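You operate a simulated robot arm through the tools that you are given. There is no shell and no other tool. Be economical: measure what you need, move in short steps, check, and stop when the job is done.

Carry out the task below with a simulated robot arm. There is one attempt and no reset: what you move stays moved.

TASK
Put the blue film frame on top of the blue tape roll on the top of the check bench. Then take the metal block with the largest size on its label from the top of the check bench and leave it on the grey job card.
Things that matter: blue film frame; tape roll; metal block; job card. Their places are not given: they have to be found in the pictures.

It is judged by the outcome, as a careful person would: the job done as asked, and still so three seconds after it is handed in. It fails if anything else is knocked over, pushed out of place, dropped, spilled or broken.

THE ROBOT
A 6-joint arm with a two-finger parallel gripper, fixed in place. Base frame: the origin is at the foot of the arm, x ahead of it, y to its left, z up; the work surface is at about z = 0. Lengths are in mm, angles in rad, forces in N, time in s.
With the tool pointing down near the work surface it reaches from about 140 to 580 mm from the base axis. Its first joint turns from -1.152 to 1.152 rad. Payload 2.1 kg.
Tool frame: the origin (TCP) lies between the finger pads and is the grasp point; the fingertips stand 30 mm ahead of it; z points along the fingers, y is the line along which they close. The gripper opens to 94 mm. The fingers are 28 mm wide and 10 mm thick; the gripper's body (50 by 96 mm) begins 55 mm behind the TCP.
Orientation is that of the tool frame in the base frame, as a unit quaternion [x, y, z, w]. With the fingers straight down and closing along the base's y, the tool's x points along the base's -x, its y along +y and its z along -z.

THE INTERFACE
- The arm moves only by the tool nudge_tool. Its argument "increments" is a list of rows, each an object of numbers (a shift or turn left out is 0, a gripper value left out holds the last): "dx", "dy", "dz": the shift along the tool's x, y, z in mm; "rx", "ry", "rz": the turn, a rotation vector about the tool's x, y, z in rad; "hand": the gripper command, from -1 (shut) to 1 (fully open), values between in proportion. In form: [{"dx": .., "dy": .., "dz": .., "rx": .., "ry": .., "rz": .., "hand": ..}, ...]. A call has 1 to 8 rows; each row shifts and turns the commanded pose from where the row before left it, along the tool's axes as they then stand. A row lasts 0.2 s, in which the tool goes at most 50 mm and 0.15 rad; a call with a longer step from one row to the next is refused whole, and so is a gripper value outside its range. A pose out of reach is approached as far as the arm can. The call stops where the force on the tool passes 40 N (or 10 N more than at its start, if that is more) or the arm is blocked; 0.2 s more then pass. The fingers move at their own pace (about 72 mm/s each) and stop on an object; they squeeze with about 34 N. The grip force told is the motor's: it shows also when the fingers shut on nothing. Time passes only in rows, and 0.2 s behind the last, so rows that do not move let the fingers close. It gives the time, the measured TCP pose, the force on the tool (base axes), the opening and the grip force at its end, in the units of the frame above (readings bear some noise), and new pictures: "pictures" is both (left out), scene, wrist or none.
- Cameras (640 x 400 px; columns grow to the right, rows downward): "scene" is fixed at [64.4, -380.4, 481.5]; the picture's right is [0.68, -0.73, 0.00], its down [-0.44, -0.41, -0.80] and it looks along [0.59, 0.54, -0.60] (base axes); focal length 292 px, centre (320, 200). "wrist" rides on the gripper at [-37, 0, -58] in the tool frame; the picture's right is [0.00, -1.00, 0.00], its down [0.97, 0.00, -0.24] and it looks along [0.24, 0.00, 0.97] (tool axes); focal length 218 px, centre (320, 200).
- probe_pixels(camera, pixels): for up to 12 pixels [column, row] of the newest picture of that camera ("zoom" is the newest enlarged one), the place [x, y, z] in the base frame of the surface seen there, good to about 3 mm. No time passes.
- close_up(camera, box): a new picture of the part [left, top, right, bottom] of that camera's present view, enlarged. No time passes.
- finish_job(): hands the job in; it is judged then, once.

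Work in short steps. Measure before you move; look again where a grasp or a placing could have gone wrong, and mend it. You have 80 turns and 120 pictures in all, the two below and enlarged ones among them. Open the gripper and draw the arm clear of the work before you hand the job in, unless the task says otherwise; then end with one line.

The tools are called after ">>>" as a command line: name --argument value ..., lists and objects as JSON in quotes. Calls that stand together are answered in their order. nudge_tool: Moves the arm, as the interface text tells. Its arguments: {"type":"object","properties":{"increments":{"type":"array"},"pictures":{"type":"string","enum":["both","scene","wrist","none"]}},"required":["increments"]} The other tools are called the same way: probe_pixels (camera, pixels) gives the place of the surface under pixels of a picture; close_up (camera, box) takes an enlarged picture of a part of a camera's view; finish_job () hands the job in.

At the start:

```text
t: 0.0
tcp_pos: [264.9, 1.0, 286.8]
tcp_rot: [0.0, 1.0, 0.001, -0.001]
wrist_force: [0.0, -0.1, 0.2]
grip_width: 93.9
finger_force: 0.1
```

scene: 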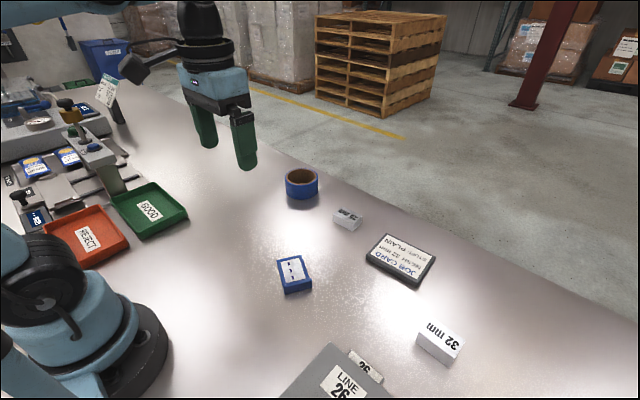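
wrist: 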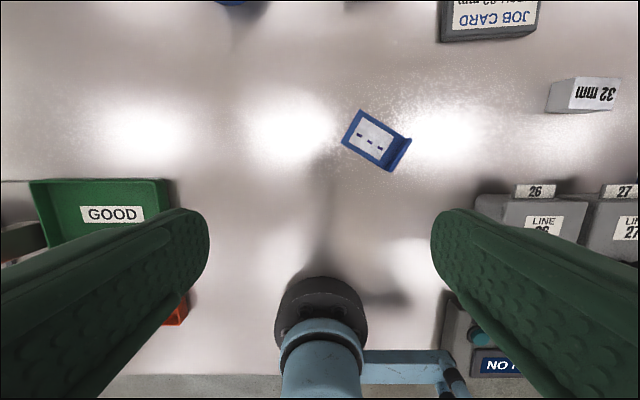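

I'll take a closer look at the blue frame, the tape roll, the blocks and the card.

>>> close_up --camera "scene" --box '[260, 150, 480, 290]'

>>> close_up --camera "scene" --box '[260, 240, 480, 400]'

>>> probe_pixels --camera "scene" --pixels '[[278, 262], [301, 254], [311, 285], [284, 293], [302, 172], [286, 178], [317, 178], [301, 183], [302, 198], [294, 275]]'

>>> probe_pixels --camera "wrist" --pixels '[[359, 111], [343, 141], [390, 170], [408, 140], [372, 140], [400, 155], [330, 120]]'

```text
2.86 times, centred on (370, 220) of scene
```

zoom: 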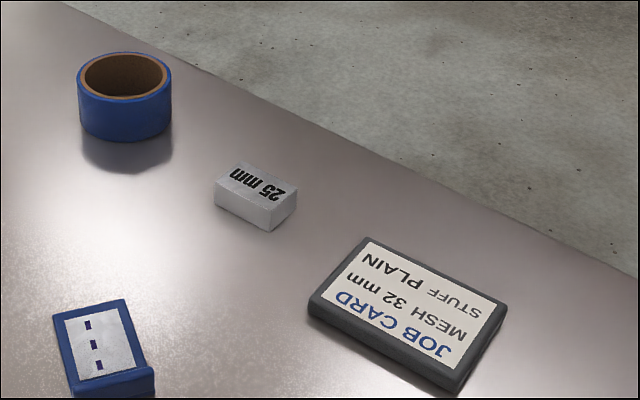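

```text
2.50 times, centred on (370, 320) of scene
```

zoom: 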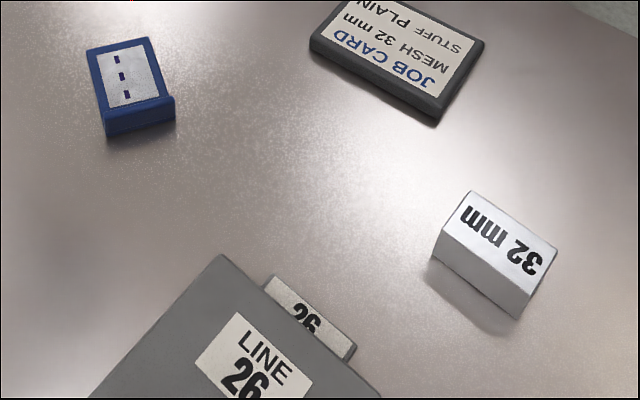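

```text
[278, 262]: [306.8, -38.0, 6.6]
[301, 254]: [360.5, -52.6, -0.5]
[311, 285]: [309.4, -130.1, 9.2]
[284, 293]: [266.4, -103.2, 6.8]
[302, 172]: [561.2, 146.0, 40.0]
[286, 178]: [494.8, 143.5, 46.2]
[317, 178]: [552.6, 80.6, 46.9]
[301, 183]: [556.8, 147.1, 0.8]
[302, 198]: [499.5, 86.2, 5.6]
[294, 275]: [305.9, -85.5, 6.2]
```

```text
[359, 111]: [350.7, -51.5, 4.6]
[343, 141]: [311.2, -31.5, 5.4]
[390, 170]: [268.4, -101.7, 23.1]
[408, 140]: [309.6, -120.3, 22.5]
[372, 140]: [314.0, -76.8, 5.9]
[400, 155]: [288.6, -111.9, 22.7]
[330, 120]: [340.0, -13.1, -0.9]
```

The frame is a flat plate with a raised lip of about 23 mm at its -y end. Before choosing a block I'll check the left of the bench for others.

>>> close_up --camera "scene" --box '[0, 60, 220, 240]'

>>> close_up --camera "wrist" --box '[320, 80, 440, 200]'

>>> probe_pixels --camera "scene" --pixels '[[427, 317], [465, 340], [455, 357], [417, 333], [441, 337], [388, 233], [436, 257], [414, 287], [367, 257], [402, 258], [301, 178], [301, 194]]'

```text
2.22 times, centred on (110, 150) of scene
```

zoom: 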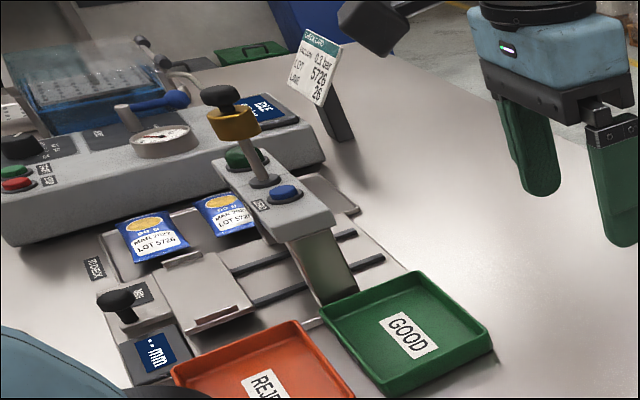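

```text
3.33 times, centred on (380, 140) of wrist
```

zoom: 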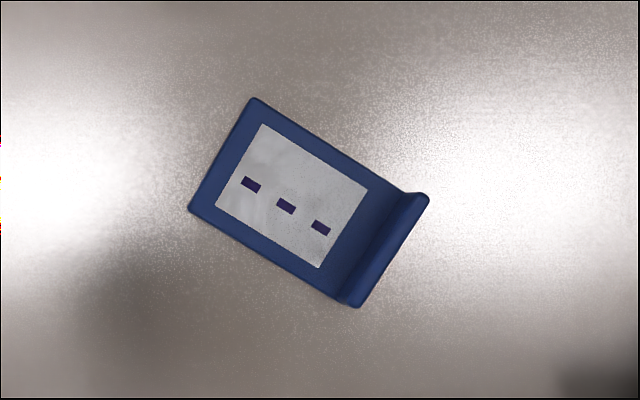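

```text
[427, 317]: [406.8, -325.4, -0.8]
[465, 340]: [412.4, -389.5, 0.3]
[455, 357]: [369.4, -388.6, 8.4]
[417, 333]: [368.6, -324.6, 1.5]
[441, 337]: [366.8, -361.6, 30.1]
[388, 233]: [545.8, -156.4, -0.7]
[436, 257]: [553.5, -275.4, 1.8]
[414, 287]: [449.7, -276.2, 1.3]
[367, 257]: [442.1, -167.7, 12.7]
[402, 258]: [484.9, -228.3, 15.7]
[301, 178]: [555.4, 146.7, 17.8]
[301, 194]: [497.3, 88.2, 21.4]
```

Only the 25 mm and 32 mm blocks are on the bench so far. I'll pinch the frame by its lip at about (289, -111). I'm hovering there with a yaw of about 0.5 rad to measure it again.

>>> nudge_tool --increments '[{"dx": -8, "dy": -28, "dz": 32}, {"dx": -8, "dy": -28, "dz": 32}, {"dx": -8, "dy": -28, "dz": 32}, {"dy": -27, "dz": 34}, {"rz": 0.125}, {"rz": 0.125}, {"rz": 0.125}, {"rz": 0.125}]'

```text
t: 1.8
tcp_pos: [290.4, -110.0, 156.7]
tcp_rot: [0.249, 0.969, 0.001, 0.0]
wrist_force: [0.2, 0.4, 0.4]
grip_width: 93.8
finger_force: 0.0
```

scene: 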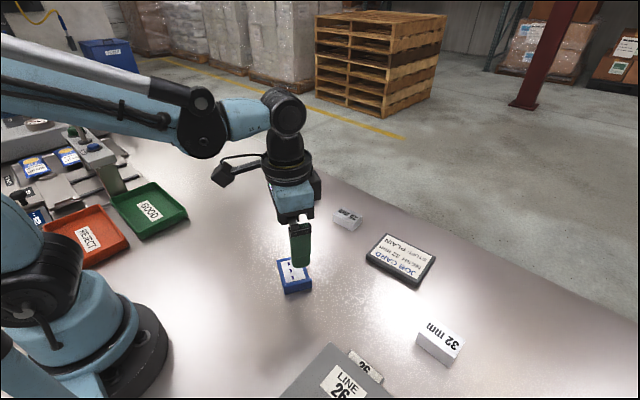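
wrist: 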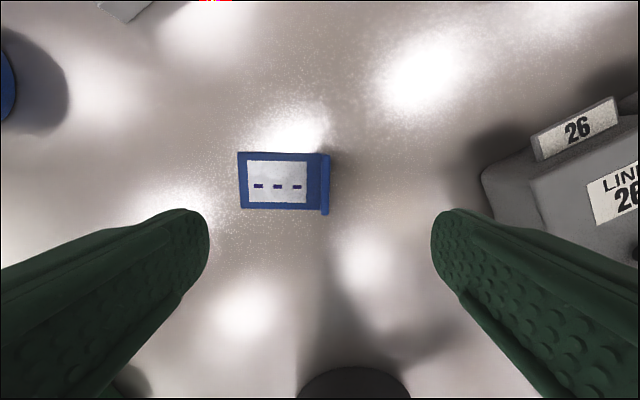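

>>> close_up --camera "wrist" --box '[225, 135, 345, 225]'

>>> probe_pixels --camera "wrist" --pixels '[[326, 158], [326, 185], [326, 211], [323, 185], [329, 185], [319, 185], [312, 185], [240, 155], [241, 205], [280, 180], [242, 180]]'

```text
4.44 times, centred on (285, 180) of wrist
```

zoom: 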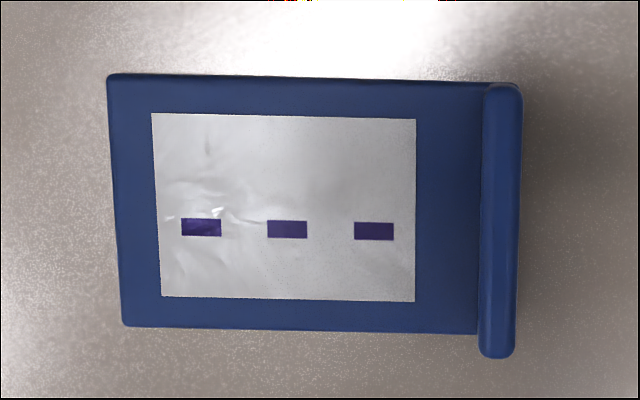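

```text
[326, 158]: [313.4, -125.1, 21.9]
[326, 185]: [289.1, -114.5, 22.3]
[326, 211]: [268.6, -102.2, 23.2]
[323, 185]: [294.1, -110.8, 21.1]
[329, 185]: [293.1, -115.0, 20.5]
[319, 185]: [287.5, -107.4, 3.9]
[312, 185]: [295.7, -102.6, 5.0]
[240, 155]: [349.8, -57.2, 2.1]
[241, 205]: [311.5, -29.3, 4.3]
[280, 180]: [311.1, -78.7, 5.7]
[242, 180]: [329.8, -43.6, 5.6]
```

The lip is about 7 mm thick, centred at (291, -113.5) with its top at z 22, and the plate top is at z 5. I'll half-close the gripper and go down over the lip to tip height z ≈ 10.

>>> nudge_tool --increments '[{"dx": -1.5, "dy": -3, "hand": -0.2}, {"dz": 40}, {"dz": 40}, {"dz": 20}, {"dz": 8}, {"dz": 8}, {}]'

```text
t: 3.4
tcp_pos: [289.8, -112.4, 40.4]
tcp_rot: [0.247, 0.969, 0.001, 0.001]
wrist_force: [0.4, 0.5, 0.2]
grip_width: 37.7
finger_force: 0.0
```

scene: 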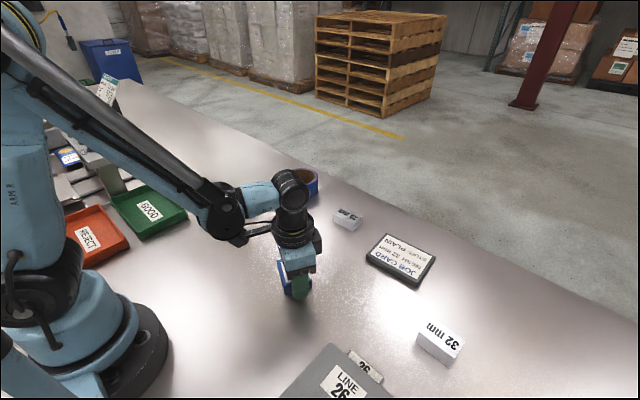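
wrist: 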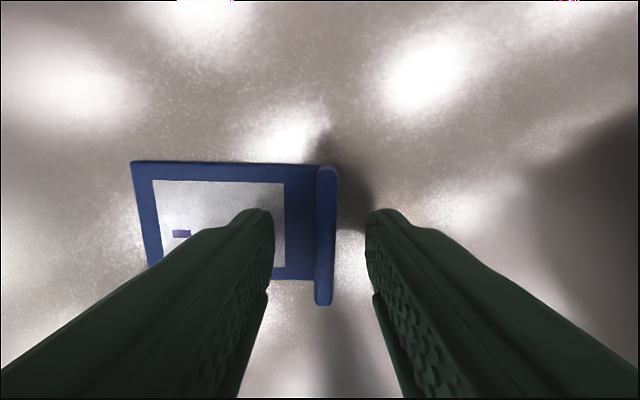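

The lip at column 327 sits between the fingers, which are centred near 320. I'll shift 2 mm and close.

>>> nudge_tool --increments '[{"dy": -2}, {"hand": -1}, {}, {}, {}]'

```text
t: 4.6
tcp_pos: [288.6, -114.3, 40.2]
tcp_rot: [0.249, 0.969, 0.001, 0.0]
wrist_force: [-0.2, 0.6, -0.4]
grip_width: 6.6
finger_force: 34.1
```

scene: 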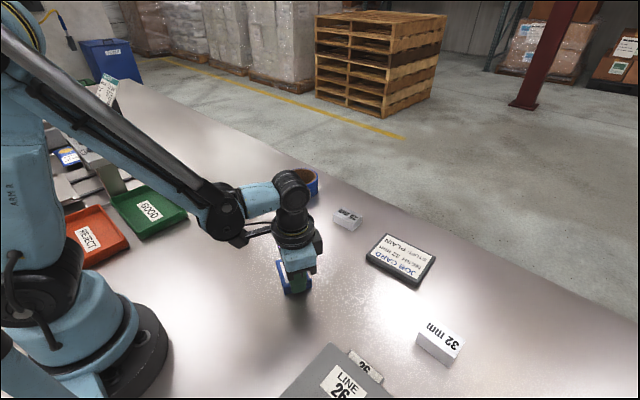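
wrist: 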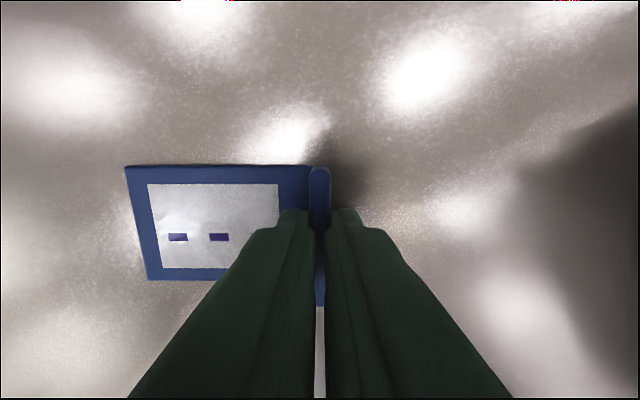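

Gripped at a 6.6 mm opening. I'll lift gently to z ≈ 140 and check the hold.

>>> nudge_tool --increments '[{"dz": -8}, {"dz": -15}, {"dz": -25}, {"dz": -30}, {"dz": -30}, {}]'

>>> probe_pixels --camera "scene" --pixels '[[297, 174], [308, 175], [301, 170]]'

```text
t: 6.0
tcp_pos: [289.1, -114.2, 149.3]
tcp_rot: [0.248, 0.969, 0.001, 0.0]
wrist_force: [-0.4, 0.8, -0.5]
grip_width: 6.7
finger_force: 33.9
```

scene: 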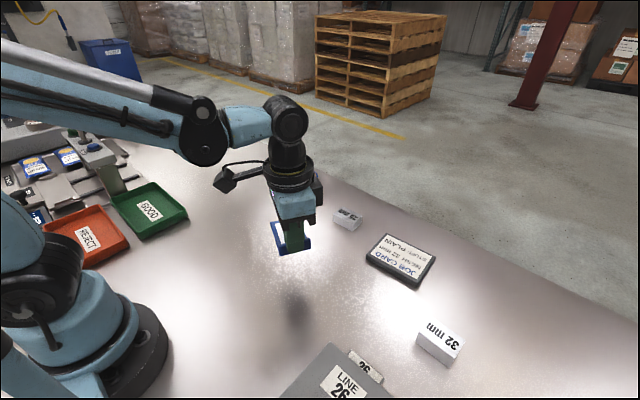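
wrist: 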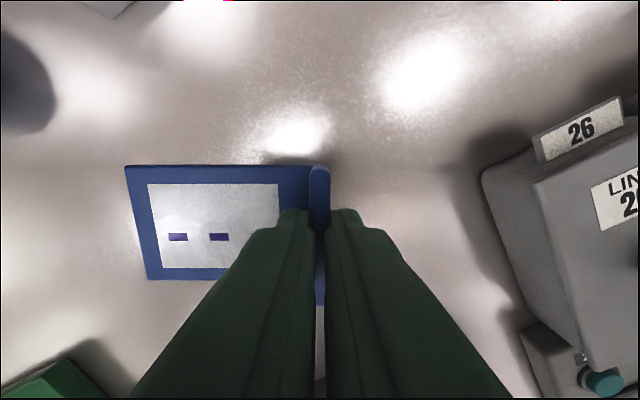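

```text
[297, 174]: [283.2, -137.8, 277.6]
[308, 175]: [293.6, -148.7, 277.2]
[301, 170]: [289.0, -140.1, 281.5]
```

The frame hangs level and secure. I'll move partway towards the roll so the wrist camera can see it unobstructed.

>>> nudge_tool --increments '[{"dx": -14, "dy": 39}, {"dx": -14, "dy": 39}, {"dx": -14, "dy": 39}, {"dx": -14, "dy": 39}, {}]'

```text
t: 7.2
tcp_pos: [412.6, -3.3, 148.0]
tcp_rot: [0.248, 0.969, 0.001, 0.0]
wrist_force: [-0.4, 0.7, -0.2]
grip_width: 6.7
finger_force: 34.1
```

scene: 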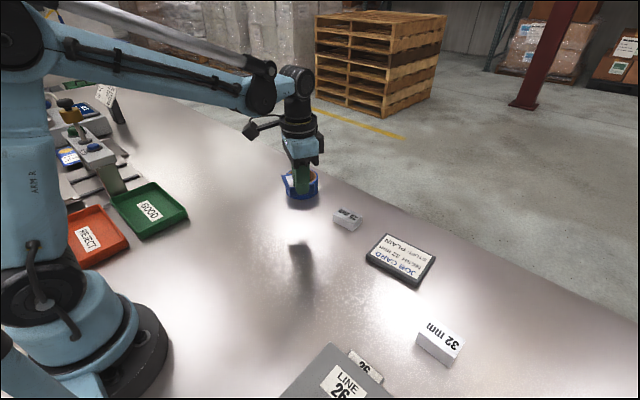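
wrist: 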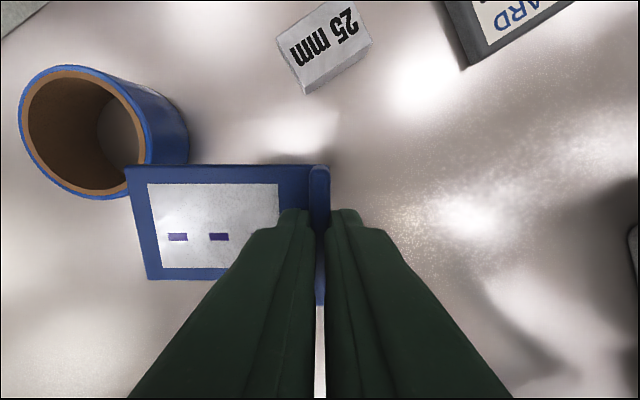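

The roll's rim shows at around column 80, row 130. I'll probe the rim and the held plate.

>>> probe_pixels --camera "wrist" --pixels '[[67, 69], [23, 110], [41, 170], [86, 193], [110, 80], [138, 115], [145, 148], [29, 88], [128, 170], [165, 222], [152, 274], [319, 176]]'

```text
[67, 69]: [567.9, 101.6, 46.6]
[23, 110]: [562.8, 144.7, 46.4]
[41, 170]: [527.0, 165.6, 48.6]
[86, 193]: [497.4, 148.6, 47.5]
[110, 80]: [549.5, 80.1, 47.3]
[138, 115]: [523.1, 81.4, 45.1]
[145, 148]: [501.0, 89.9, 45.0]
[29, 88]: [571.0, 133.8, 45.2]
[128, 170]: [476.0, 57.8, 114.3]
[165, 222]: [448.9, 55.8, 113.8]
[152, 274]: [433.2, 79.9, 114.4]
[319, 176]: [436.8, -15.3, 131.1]
```

Roll centre is about (533, 120), with its top at z 47. The TCP must therefore be at about (513, 85.5), and at z ≈ 87 for contact. I'll move above it and part of the way down.

>>> nudge_tool --increments '[{"dx": -11.4, "dy": 31.5}, {"dx": -11.4, "dy": 31.5}, {"dx": -11.4, "dy": 31.5}, {"dx": -11.4, "dy": 31.5}, {"dz": 20}, {"dz": 20}, {}]'

>>> close_up --camera "scene" --box '[250, 120, 370, 220]'

```text
t: 8.8
tcp_pos: [513.1, 83.9, 110.5]
tcp_rot: [0.247, 0.969, 0.001, 0.0]
wrist_force: [-0.8, 0.2, -0.4]
grip_width: 6.8
finger_force: 33.7
```

scene: 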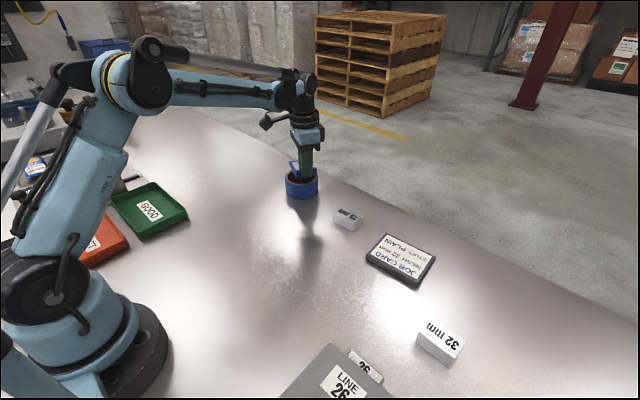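
wrist: 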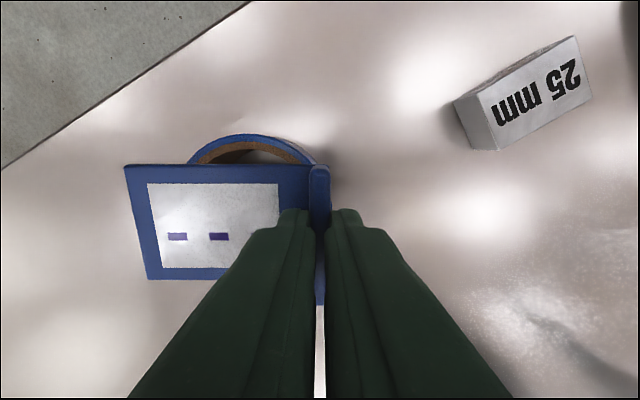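

```text
4.00 times, centred on (310, 170) of scene
```

zoom: 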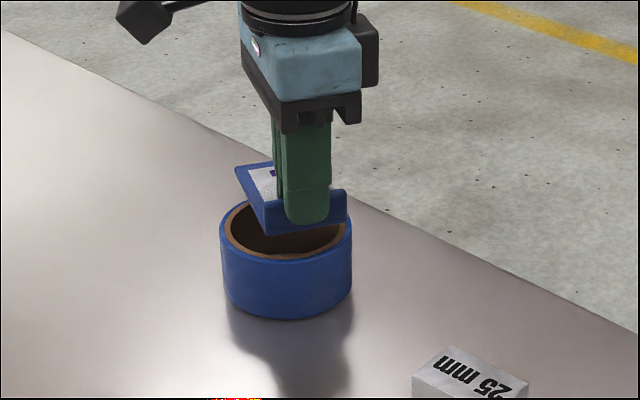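

The roll and plate centres agree to within about 3 mm. I'll correct by 2 mm and lower to just above the rim.

>>> nudge_tool --increments '[{"dx": 2, "dy": -2}, {"dz": 10}, {"dz": 7}, {"dz": 3}, {}]' --pictures "none"

>>> close_up --camera "scene" --box '[270, 140, 340, 210]'

```text
t: 10.0
tcp_pos: [511.1, 84.6, 88.7]
tcp_rot: [0.248, 0.969, 0.001, 0.0]
wrist_force: [-0.1, -1.5, -0.8]
grip_width: 6.3
finger_force: 33.8
```

```text
5.71 times, centred on (305, 175) of scene
```

zoom: 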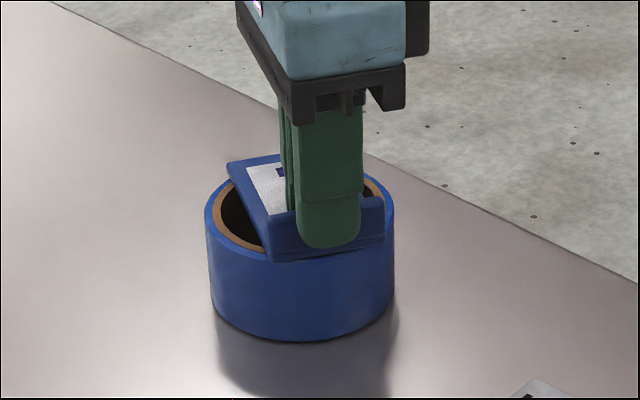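

>>> nudge_tool --increments '[{"dz": 1}, {}]' --pictures "none"

>>> nudge_tool --increments '[{"dz": 1}, {}]' --pictures "none"

```text
t: 10.6
tcp_pos: [511.9, 84.5, 89.8]
tcp_rot: [0.247, 0.969, 0.001, 0.001]
wrist_force: [-0.7, 0.9, 11.0]
grip_width: 6.9
finger_force: 33.8
```

```text
t: 11.2
tcp_pos: [510.8, 83.8, 88.1]
tcp_rot: [0.247, 0.969, 0.001, 0.0]
wrist_force: [-0.3, 1.1, 27.3]
grip_width: 6.6
finger_force: 33.5
```

Contact: the upward force is now 27 N. I'll back off 1.5 mm and open modestly so the outer finger and inner finger clear the lip.

>>> nudge_tool --increments '[{"dz": -1.5}, {"hand": -0.6}, {}, {}]'

>>> close_up --camera "scene" --box '[270, 140, 340, 210]'

```text
t: 12.2
tcp_pos: [511.2, 84.2, 87.8]
tcp_rot: [0.248, 0.969, 0.001, 0.0]
wrist_force: [-0.3, 0.2, -0.4]
grip_width: 18.8
finger_force: 0.1
```

scene: 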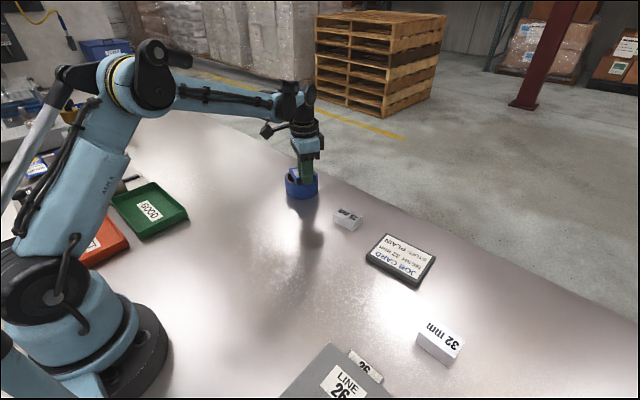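
wrist: 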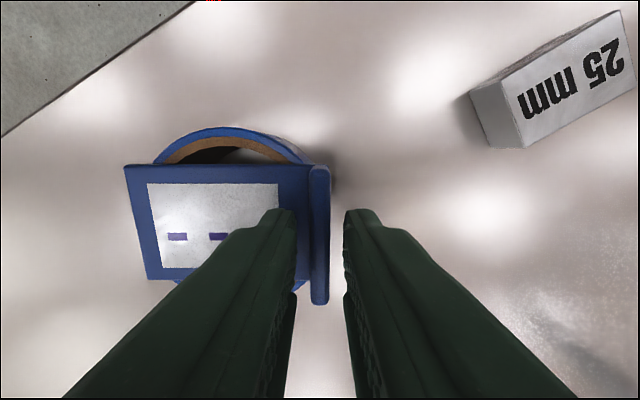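

```text
5.71 times, centred on (305, 175) of scene
```

zoom: 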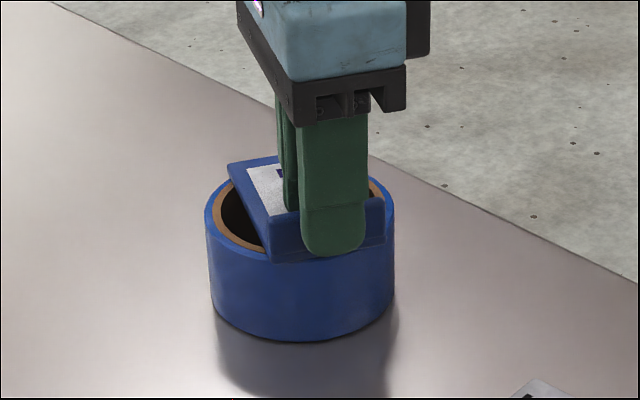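

The frame is resting flat on the roll. I'll rise straight up.

>>> nudge_tool --increments '[{"dz": -10}, {"dz": -30}, {"dz": -40}, {"dz": -40}, {}]'

>>> close_up --camera "scene" --box '[270, 140, 340, 210]'

```text
t: 13.4
tcp_pos: [510.9, 84.5, 209.1]
tcp_rot: [0.248, 0.969, 0.002, 0.0]
wrist_force: [0.7, 0.0, -0.6]
grip_width: 18.9
finger_force: 0.1
```

scene: 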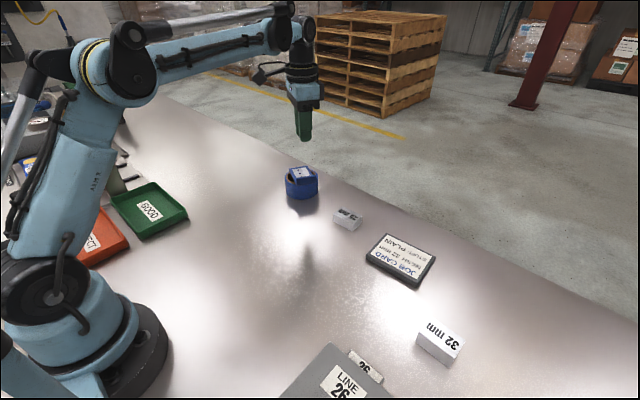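
wrist: 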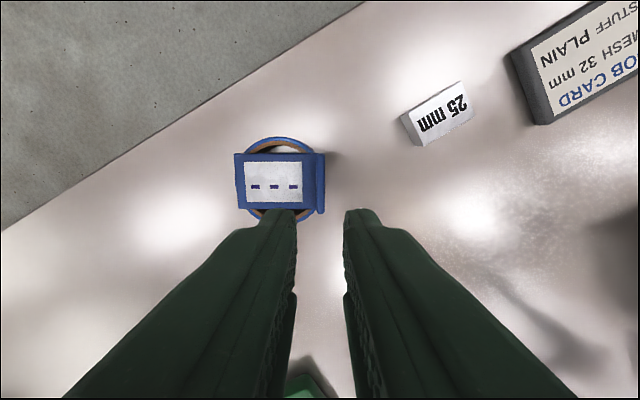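

```text
5.71 times, centred on (305, 175) of scene
```

zoom: 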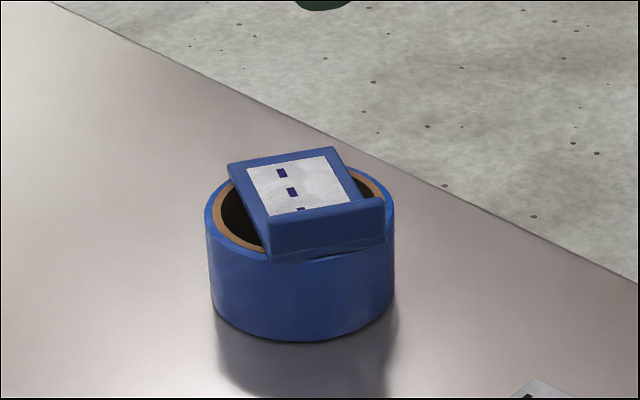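

The frame is stable on the roll. Next is the 32 mm block, so I'll travel high towards (370, -340), unturning the wrist and opening the gripper.

>>> nudge_tool --increments '[{"dx": -7.9, "dy": -44}, {"dx": -7.9, "dy": -44}, {"dx": -7.9, "dy": -44}, {"dx": -7.9, "dy": -44}, {"dx": -7.9, "dy": -44}, {"dx": -7.9, "dy": -44}, {"dx": -7.9, "dy": -44}, {"dx": -7.9, "dy": -44}]' --pictures "none"

>>> nudge_tool --increments '[{"dx": -7.9, "dy": -44, "hand": 1}, {"dx": -7.9, "dy": -44}, {"rz": -0.125}, {"rz": -0.125}, {"rz": -0.125}, {"rz": -0.125}, {}]'

```text
t: 15.2
tcp_pos: [397.7, -257.6, 206.9]
tcp_rot: [0.247, 0.969, 0.001, 0.0]
wrist_force: [0.0, 0.5, 0.2]
grip_width: 18.7
finger_force: 0.2
```

```text
t: 16.8
tcp_pos: [369.0, -340.5, 207.5]
tcp_rot: [0.0, 1.0, 0.001, 0.0]
wrist_force: [-0.1, -0.1, 0.6]
grip_width: 93.9
finger_force: 0.1
```

scene: 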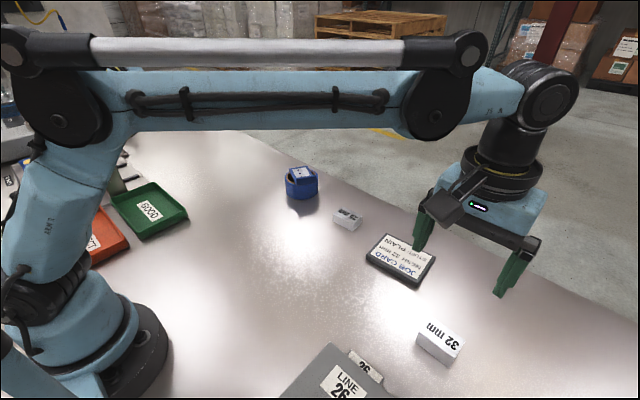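
wrist: 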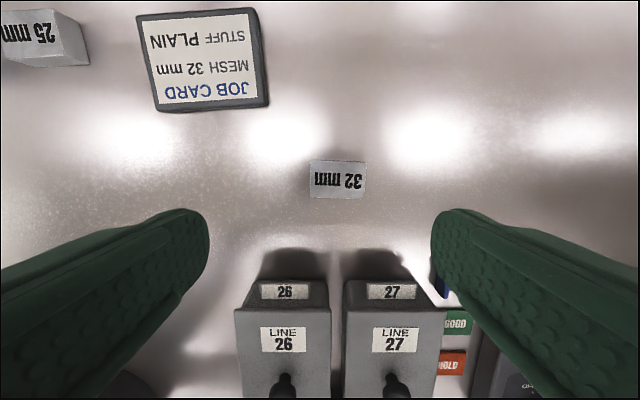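

Here too there are only the 25 and 32 blocks. I'll probe the block corners, the card, and the height of the nearby magazines.

>>> probe_pixels --camera "wrist" --pixels '[[312, 163], [363, 165], [363, 195], [312, 194], [337, 180], [284, 290], [391, 290], [282, 325], [152, 24], [250, 16], [264, 100], [165, 106]]'

>>> close_up --camera "wrist" --box '[290, 140, 390, 220]'

```text
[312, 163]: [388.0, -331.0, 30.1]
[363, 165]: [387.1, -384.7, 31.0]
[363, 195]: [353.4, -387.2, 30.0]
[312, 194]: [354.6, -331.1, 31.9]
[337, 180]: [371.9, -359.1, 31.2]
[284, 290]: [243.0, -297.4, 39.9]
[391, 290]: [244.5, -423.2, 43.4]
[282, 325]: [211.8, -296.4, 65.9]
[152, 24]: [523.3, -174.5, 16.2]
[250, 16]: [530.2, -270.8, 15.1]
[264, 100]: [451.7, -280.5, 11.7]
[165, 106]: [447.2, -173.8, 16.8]
```

```text
5.00 times, centred on (340, 180) of wrist
```

zoom: 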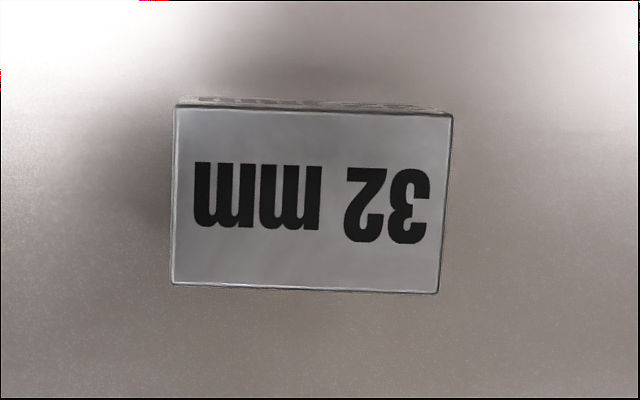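

The block measures about 57 (y) × 36 × 31 mm, centred at (371, -358.5). The gripper closes along y, which suits it. I'll align and descend in two stages.

>>> nudge_tool --increments '[{"dx": -2, "dy": -18, "rz": 0.03}, {"dz": 45}, {"dz": 45}, {"dz": 30}, {}]'

```text
t: 18.0
tcp_pos: [370.7, -358.4, 87.0]
tcp_rot: [0.014, 1.0, 0.001, 0.0]
wrist_force: [0.2, -0.3, -0.6]
grip_width: 93.9
finger_force: 0.1
```

scene: 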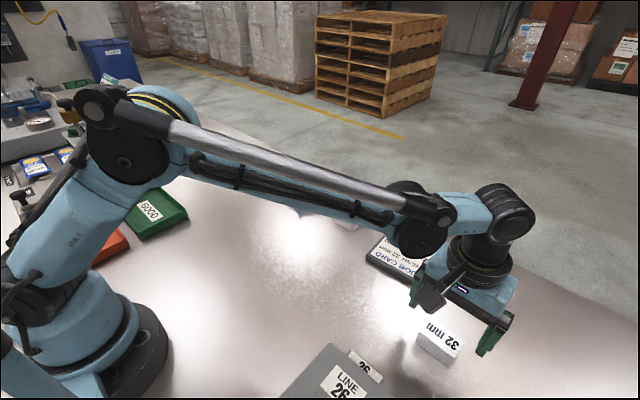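
wrist: 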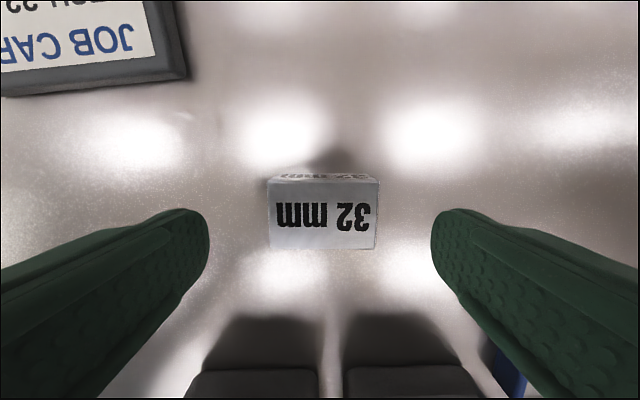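

Block is well centred between the fingers (columns 268–378). I'll descend to z ≈ 36 and close.

>>> nudge_tool --increments '[{"dz": 25}, {"dz": 18}, {"dz": 8}, {}, {"hand": -1}, {}, {}, {}]'

```text
t: 19.8
tcp_pos: [371.6, -358.0, 36.5]
tcp_rot: [0.015, 1.0, 0.001, 0.001]
wrist_force: [0.2, -0.6, 10.3]
grip_width: 59.5
finger_force: 34.3
```

scene: 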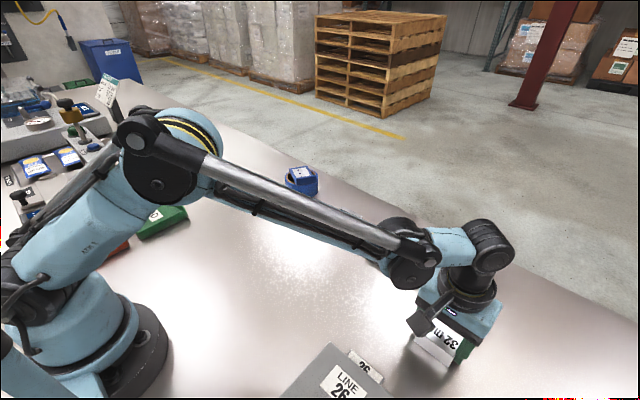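
wrist: 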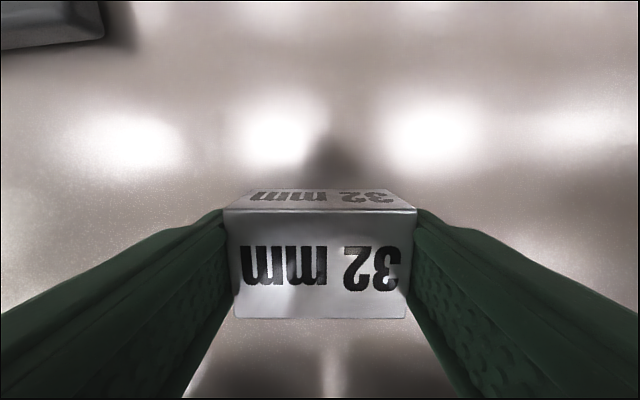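

Gripped at 59.5 mm. I'll lift to about z 125 and check.

>>> nudge_tool --increments '[{"dz": -5}, {"dz": -10}, {"dz": -25}, {"dz": -25}, {"dz": -25}, {}]'

```text
t: 21.2
tcp_pos: [371.8, -359.0, 126.7]
tcp_rot: [0.016, 1.0, 0.002, 0.0]
wrist_force: [-0.4, 0.4, -1.3]
grip_width: 59.5
finger_force: 34.7
```

scene: 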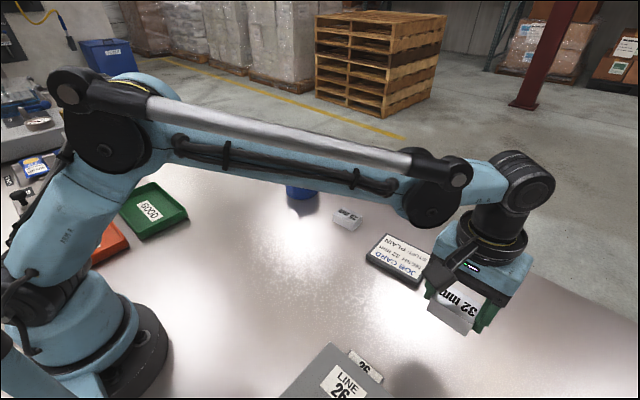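
wrist: 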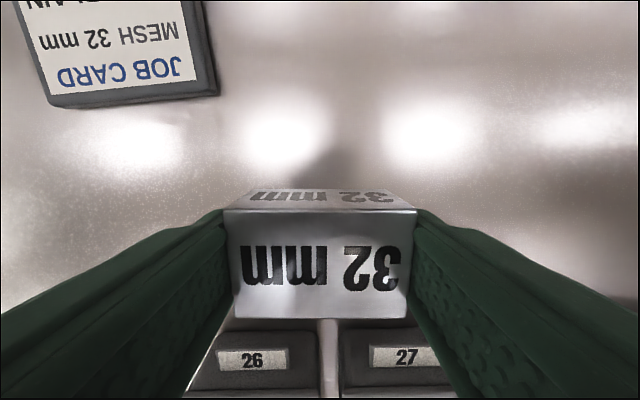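

The block is held firmly and upright. I'll move over the card centre at about (488, -226).

>>> nudge_tool --increments '[{"dx": -28, "dy": 34.1}, {"dx": -28, "dy": 34.1}, {"dx": -28, "dy": 34.1}, {"dx": -28, "dy": 34.1}, {"rz": -0.07}, {"dz": 25}, {}]'

>>> close_up --camera "scene" --box '[340, 190, 480, 300]'

```text
t: 22.8
tcp_pos: [486.5, -225.1, 102.0]
tcp_rot: [-0.02, 1.0, 0.001, 0.0]
wrist_force: [-0.3, 0.5, -1.6]
grip_width: 59.9
finger_force: 34.2
```

scene: 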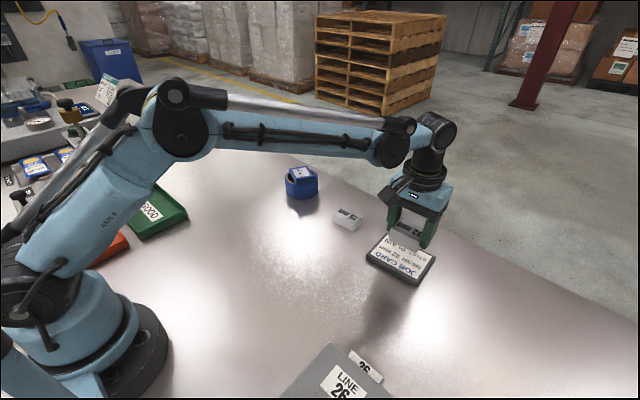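
wrist: 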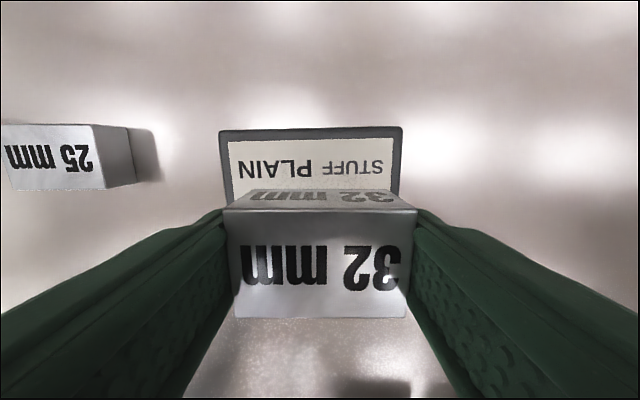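

```text
3.64 times, centred on (410, 245) of scene
```

zoom: 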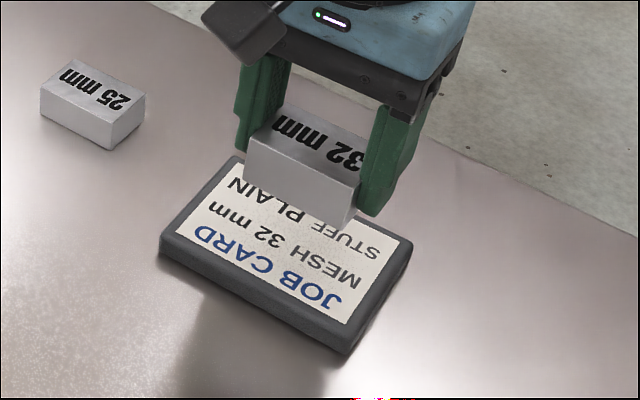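

The card spans columns 219–402, with its centre a few mm to the left and ahead. I'll correct 3 mm each way and lower to just above contact (TCP z ≈ 52).

>>> nudge_tool --increments '[{"dx": -3, "dy": 3}, {"dz": 22}, {"dz": 16}, {"dz": 7}, {}]' --pictures "none"

>>> nudge_tool --increments '[{"dz": 1.5}, {}]' --pictures "none"

>>> close_up --camera "scene" --box '[340, 190, 480, 300]'

```text
t: 24.0
tcp_pos: [489.1, -222.1, 55.7]
tcp_rot: [-0.02, 1.0, 0.001, 0.0]
wrist_force: [-0.1, -0.2, -2.0]
grip_width: 59.9
finger_force: 33.6
```

```text
t: 24.6
tcp_pos: [490.6, -221.3, 54.4]
tcp_rot: [-0.019, 1.0, 0.001, 0.001]
wrist_force: [-0.5, 0.5, -2.3]
grip_width: 60.1
finger_force: 34.1
```

```text
3.64 times, centred on (410, 245) of scene
```

zoom: 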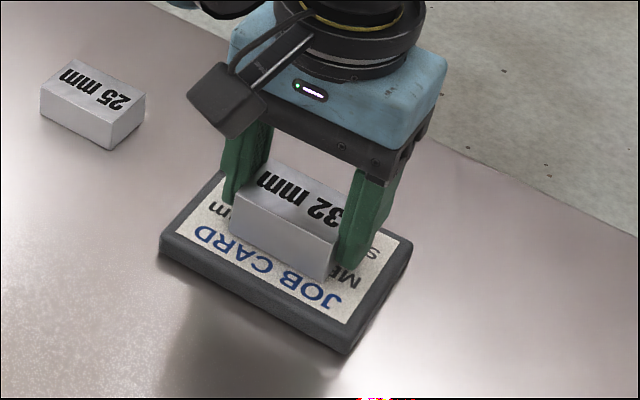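

No contact yet, so I'll continue in small steps.

>>> nudge_tool --increments '[{"dz": 1.2}, {}]' --pictures "none"

>>> nudge_tool --increments '[{"dz": 1.2}, {}]' --pictures "none"

```text
t: 25.2
tcp_pos: [489.0, -221.7, 53.5]
tcp_rot: [-0.02, 1.0, 0.001, 0.0]
wrist_force: [0.0, 0.2, -1.8]
grip_width: 59.5
finger_force: 33.6
```

```text
t: 25.8
tcp_pos: [490.4, -222.0, 53.4]
tcp_rot: [-0.02, 1.0, 0.001, 0.001]
wrist_force: [-0.5, 0.1, -1.0]
grip_width: 59.9
finger_force: 33.6
```

>>> nudge_tool --increments '[{"dz": 1}, {}]' --pictures "none"

>>> nudge_tool --increments '[{"dz": 0.6}, {}]' --pictures "none"

```text
t: 26.4
tcp_pos: [490.0, -222.1, 52.8]
tcp_rot: [-0.019, 1.0, 0.0, 0.001]
wrist_force: [-1.4, 1.1, 16.3]
grip_width: 59.6
finger_force: 34.1
```

```text
t: 27.0
tcp_pos: [491.1, -222.5, 52.0]
tcp_rot: [-0.02, 1.0, 0.001, 0.001]
wrist_force: [0.1, 1.6, 36.0]
grip_width: 59.6
finger_force: 33.4
```

Contact is made. I'll ease up 1.4 mm to unload, then open.

>>> nudge_tool --increments '[{"dz": -1.4}, {}, {"hand": 0.7}, {}, {}]'

```text
t: 28.2
tcp_pos: [490.7, -221.8, 52.4]
tcp_rot: [-0.02, 1.0, 0.001, 0.0]
wrist_force: [-1.1, 0.6, 0.3]
grip_width: 80.1
finger_force: 0.1
```

scene: 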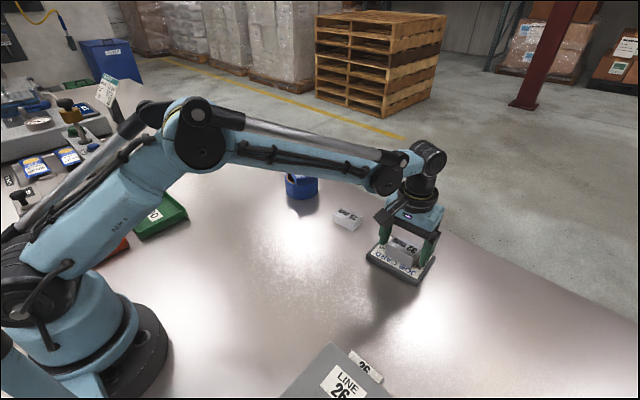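
wrist: 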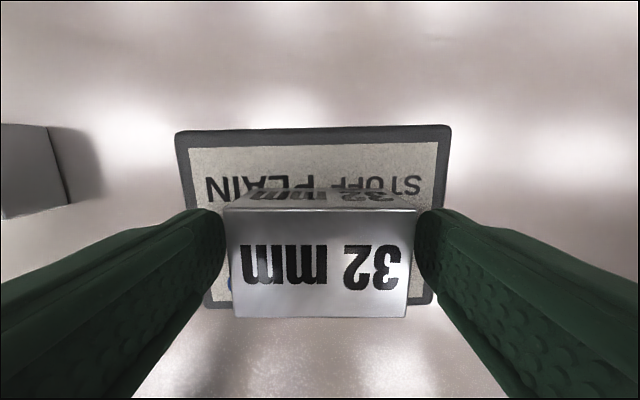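

Released with the block on the card. I'll rise straight up and back off to verify both results.

>>> nudge_tool --increments '[{"dz": -10}, {"dz": -30}, {"dz": -40}, {"dz": -40}, {"dx": 40}, {"dx": 40}, {"dx": 40}, {}]'

>>> close_up --camera "scene" --box '[270, 150, 450, 300]'

```text
t: 30.0
tcp_pos: [368.6, -226.8, 172.3]
tcp_rot: [-0.02, 1.0, 0.001, 0.0]
wrist_force: [0.2, 0.2, 0.2]
grip_width: 80.1
finger_force: 0.1
```

scene: 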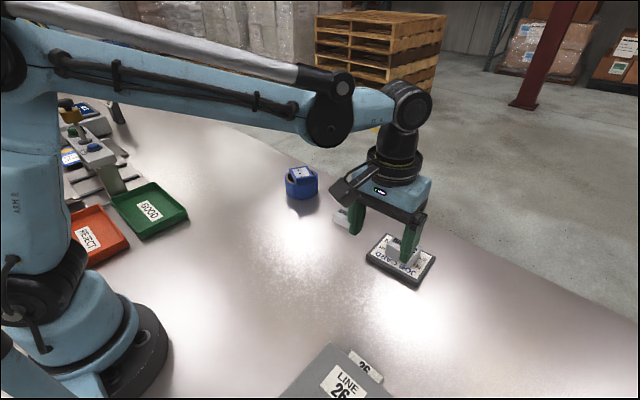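
wrist: 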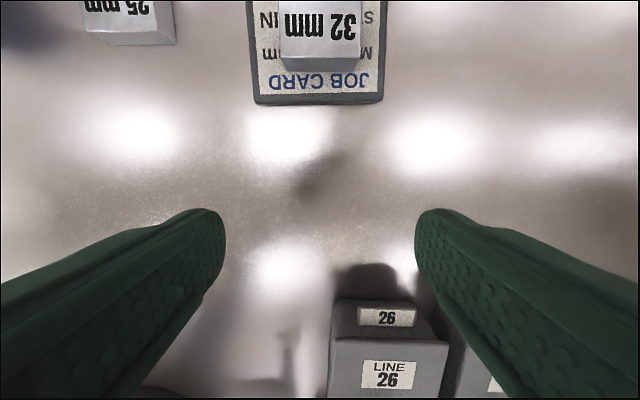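

```text
2.67 times, centred on (360, 225) of scene
```

zoom: 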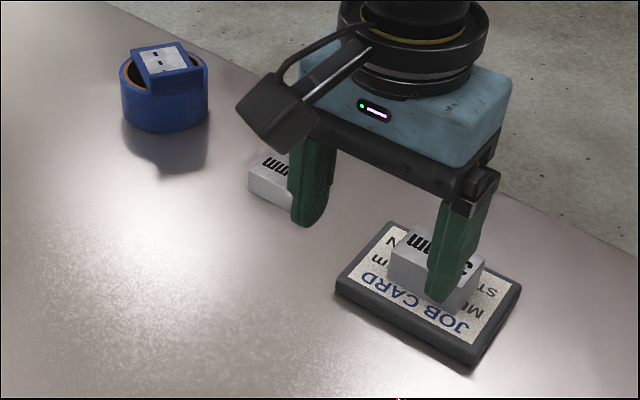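

The frame sits on the roll, the block is on the card, and everything else is undisturbed, with the arm drawn clear.

>>> finish_job

```text
The job is handed in.
```

The blue film frame is on top of the blue tape roll, the 32 mm block (larger than the 25 mm one, the only other block I saw) is on the grey job card, and the job is handed in with the gripper open and the arm clear.
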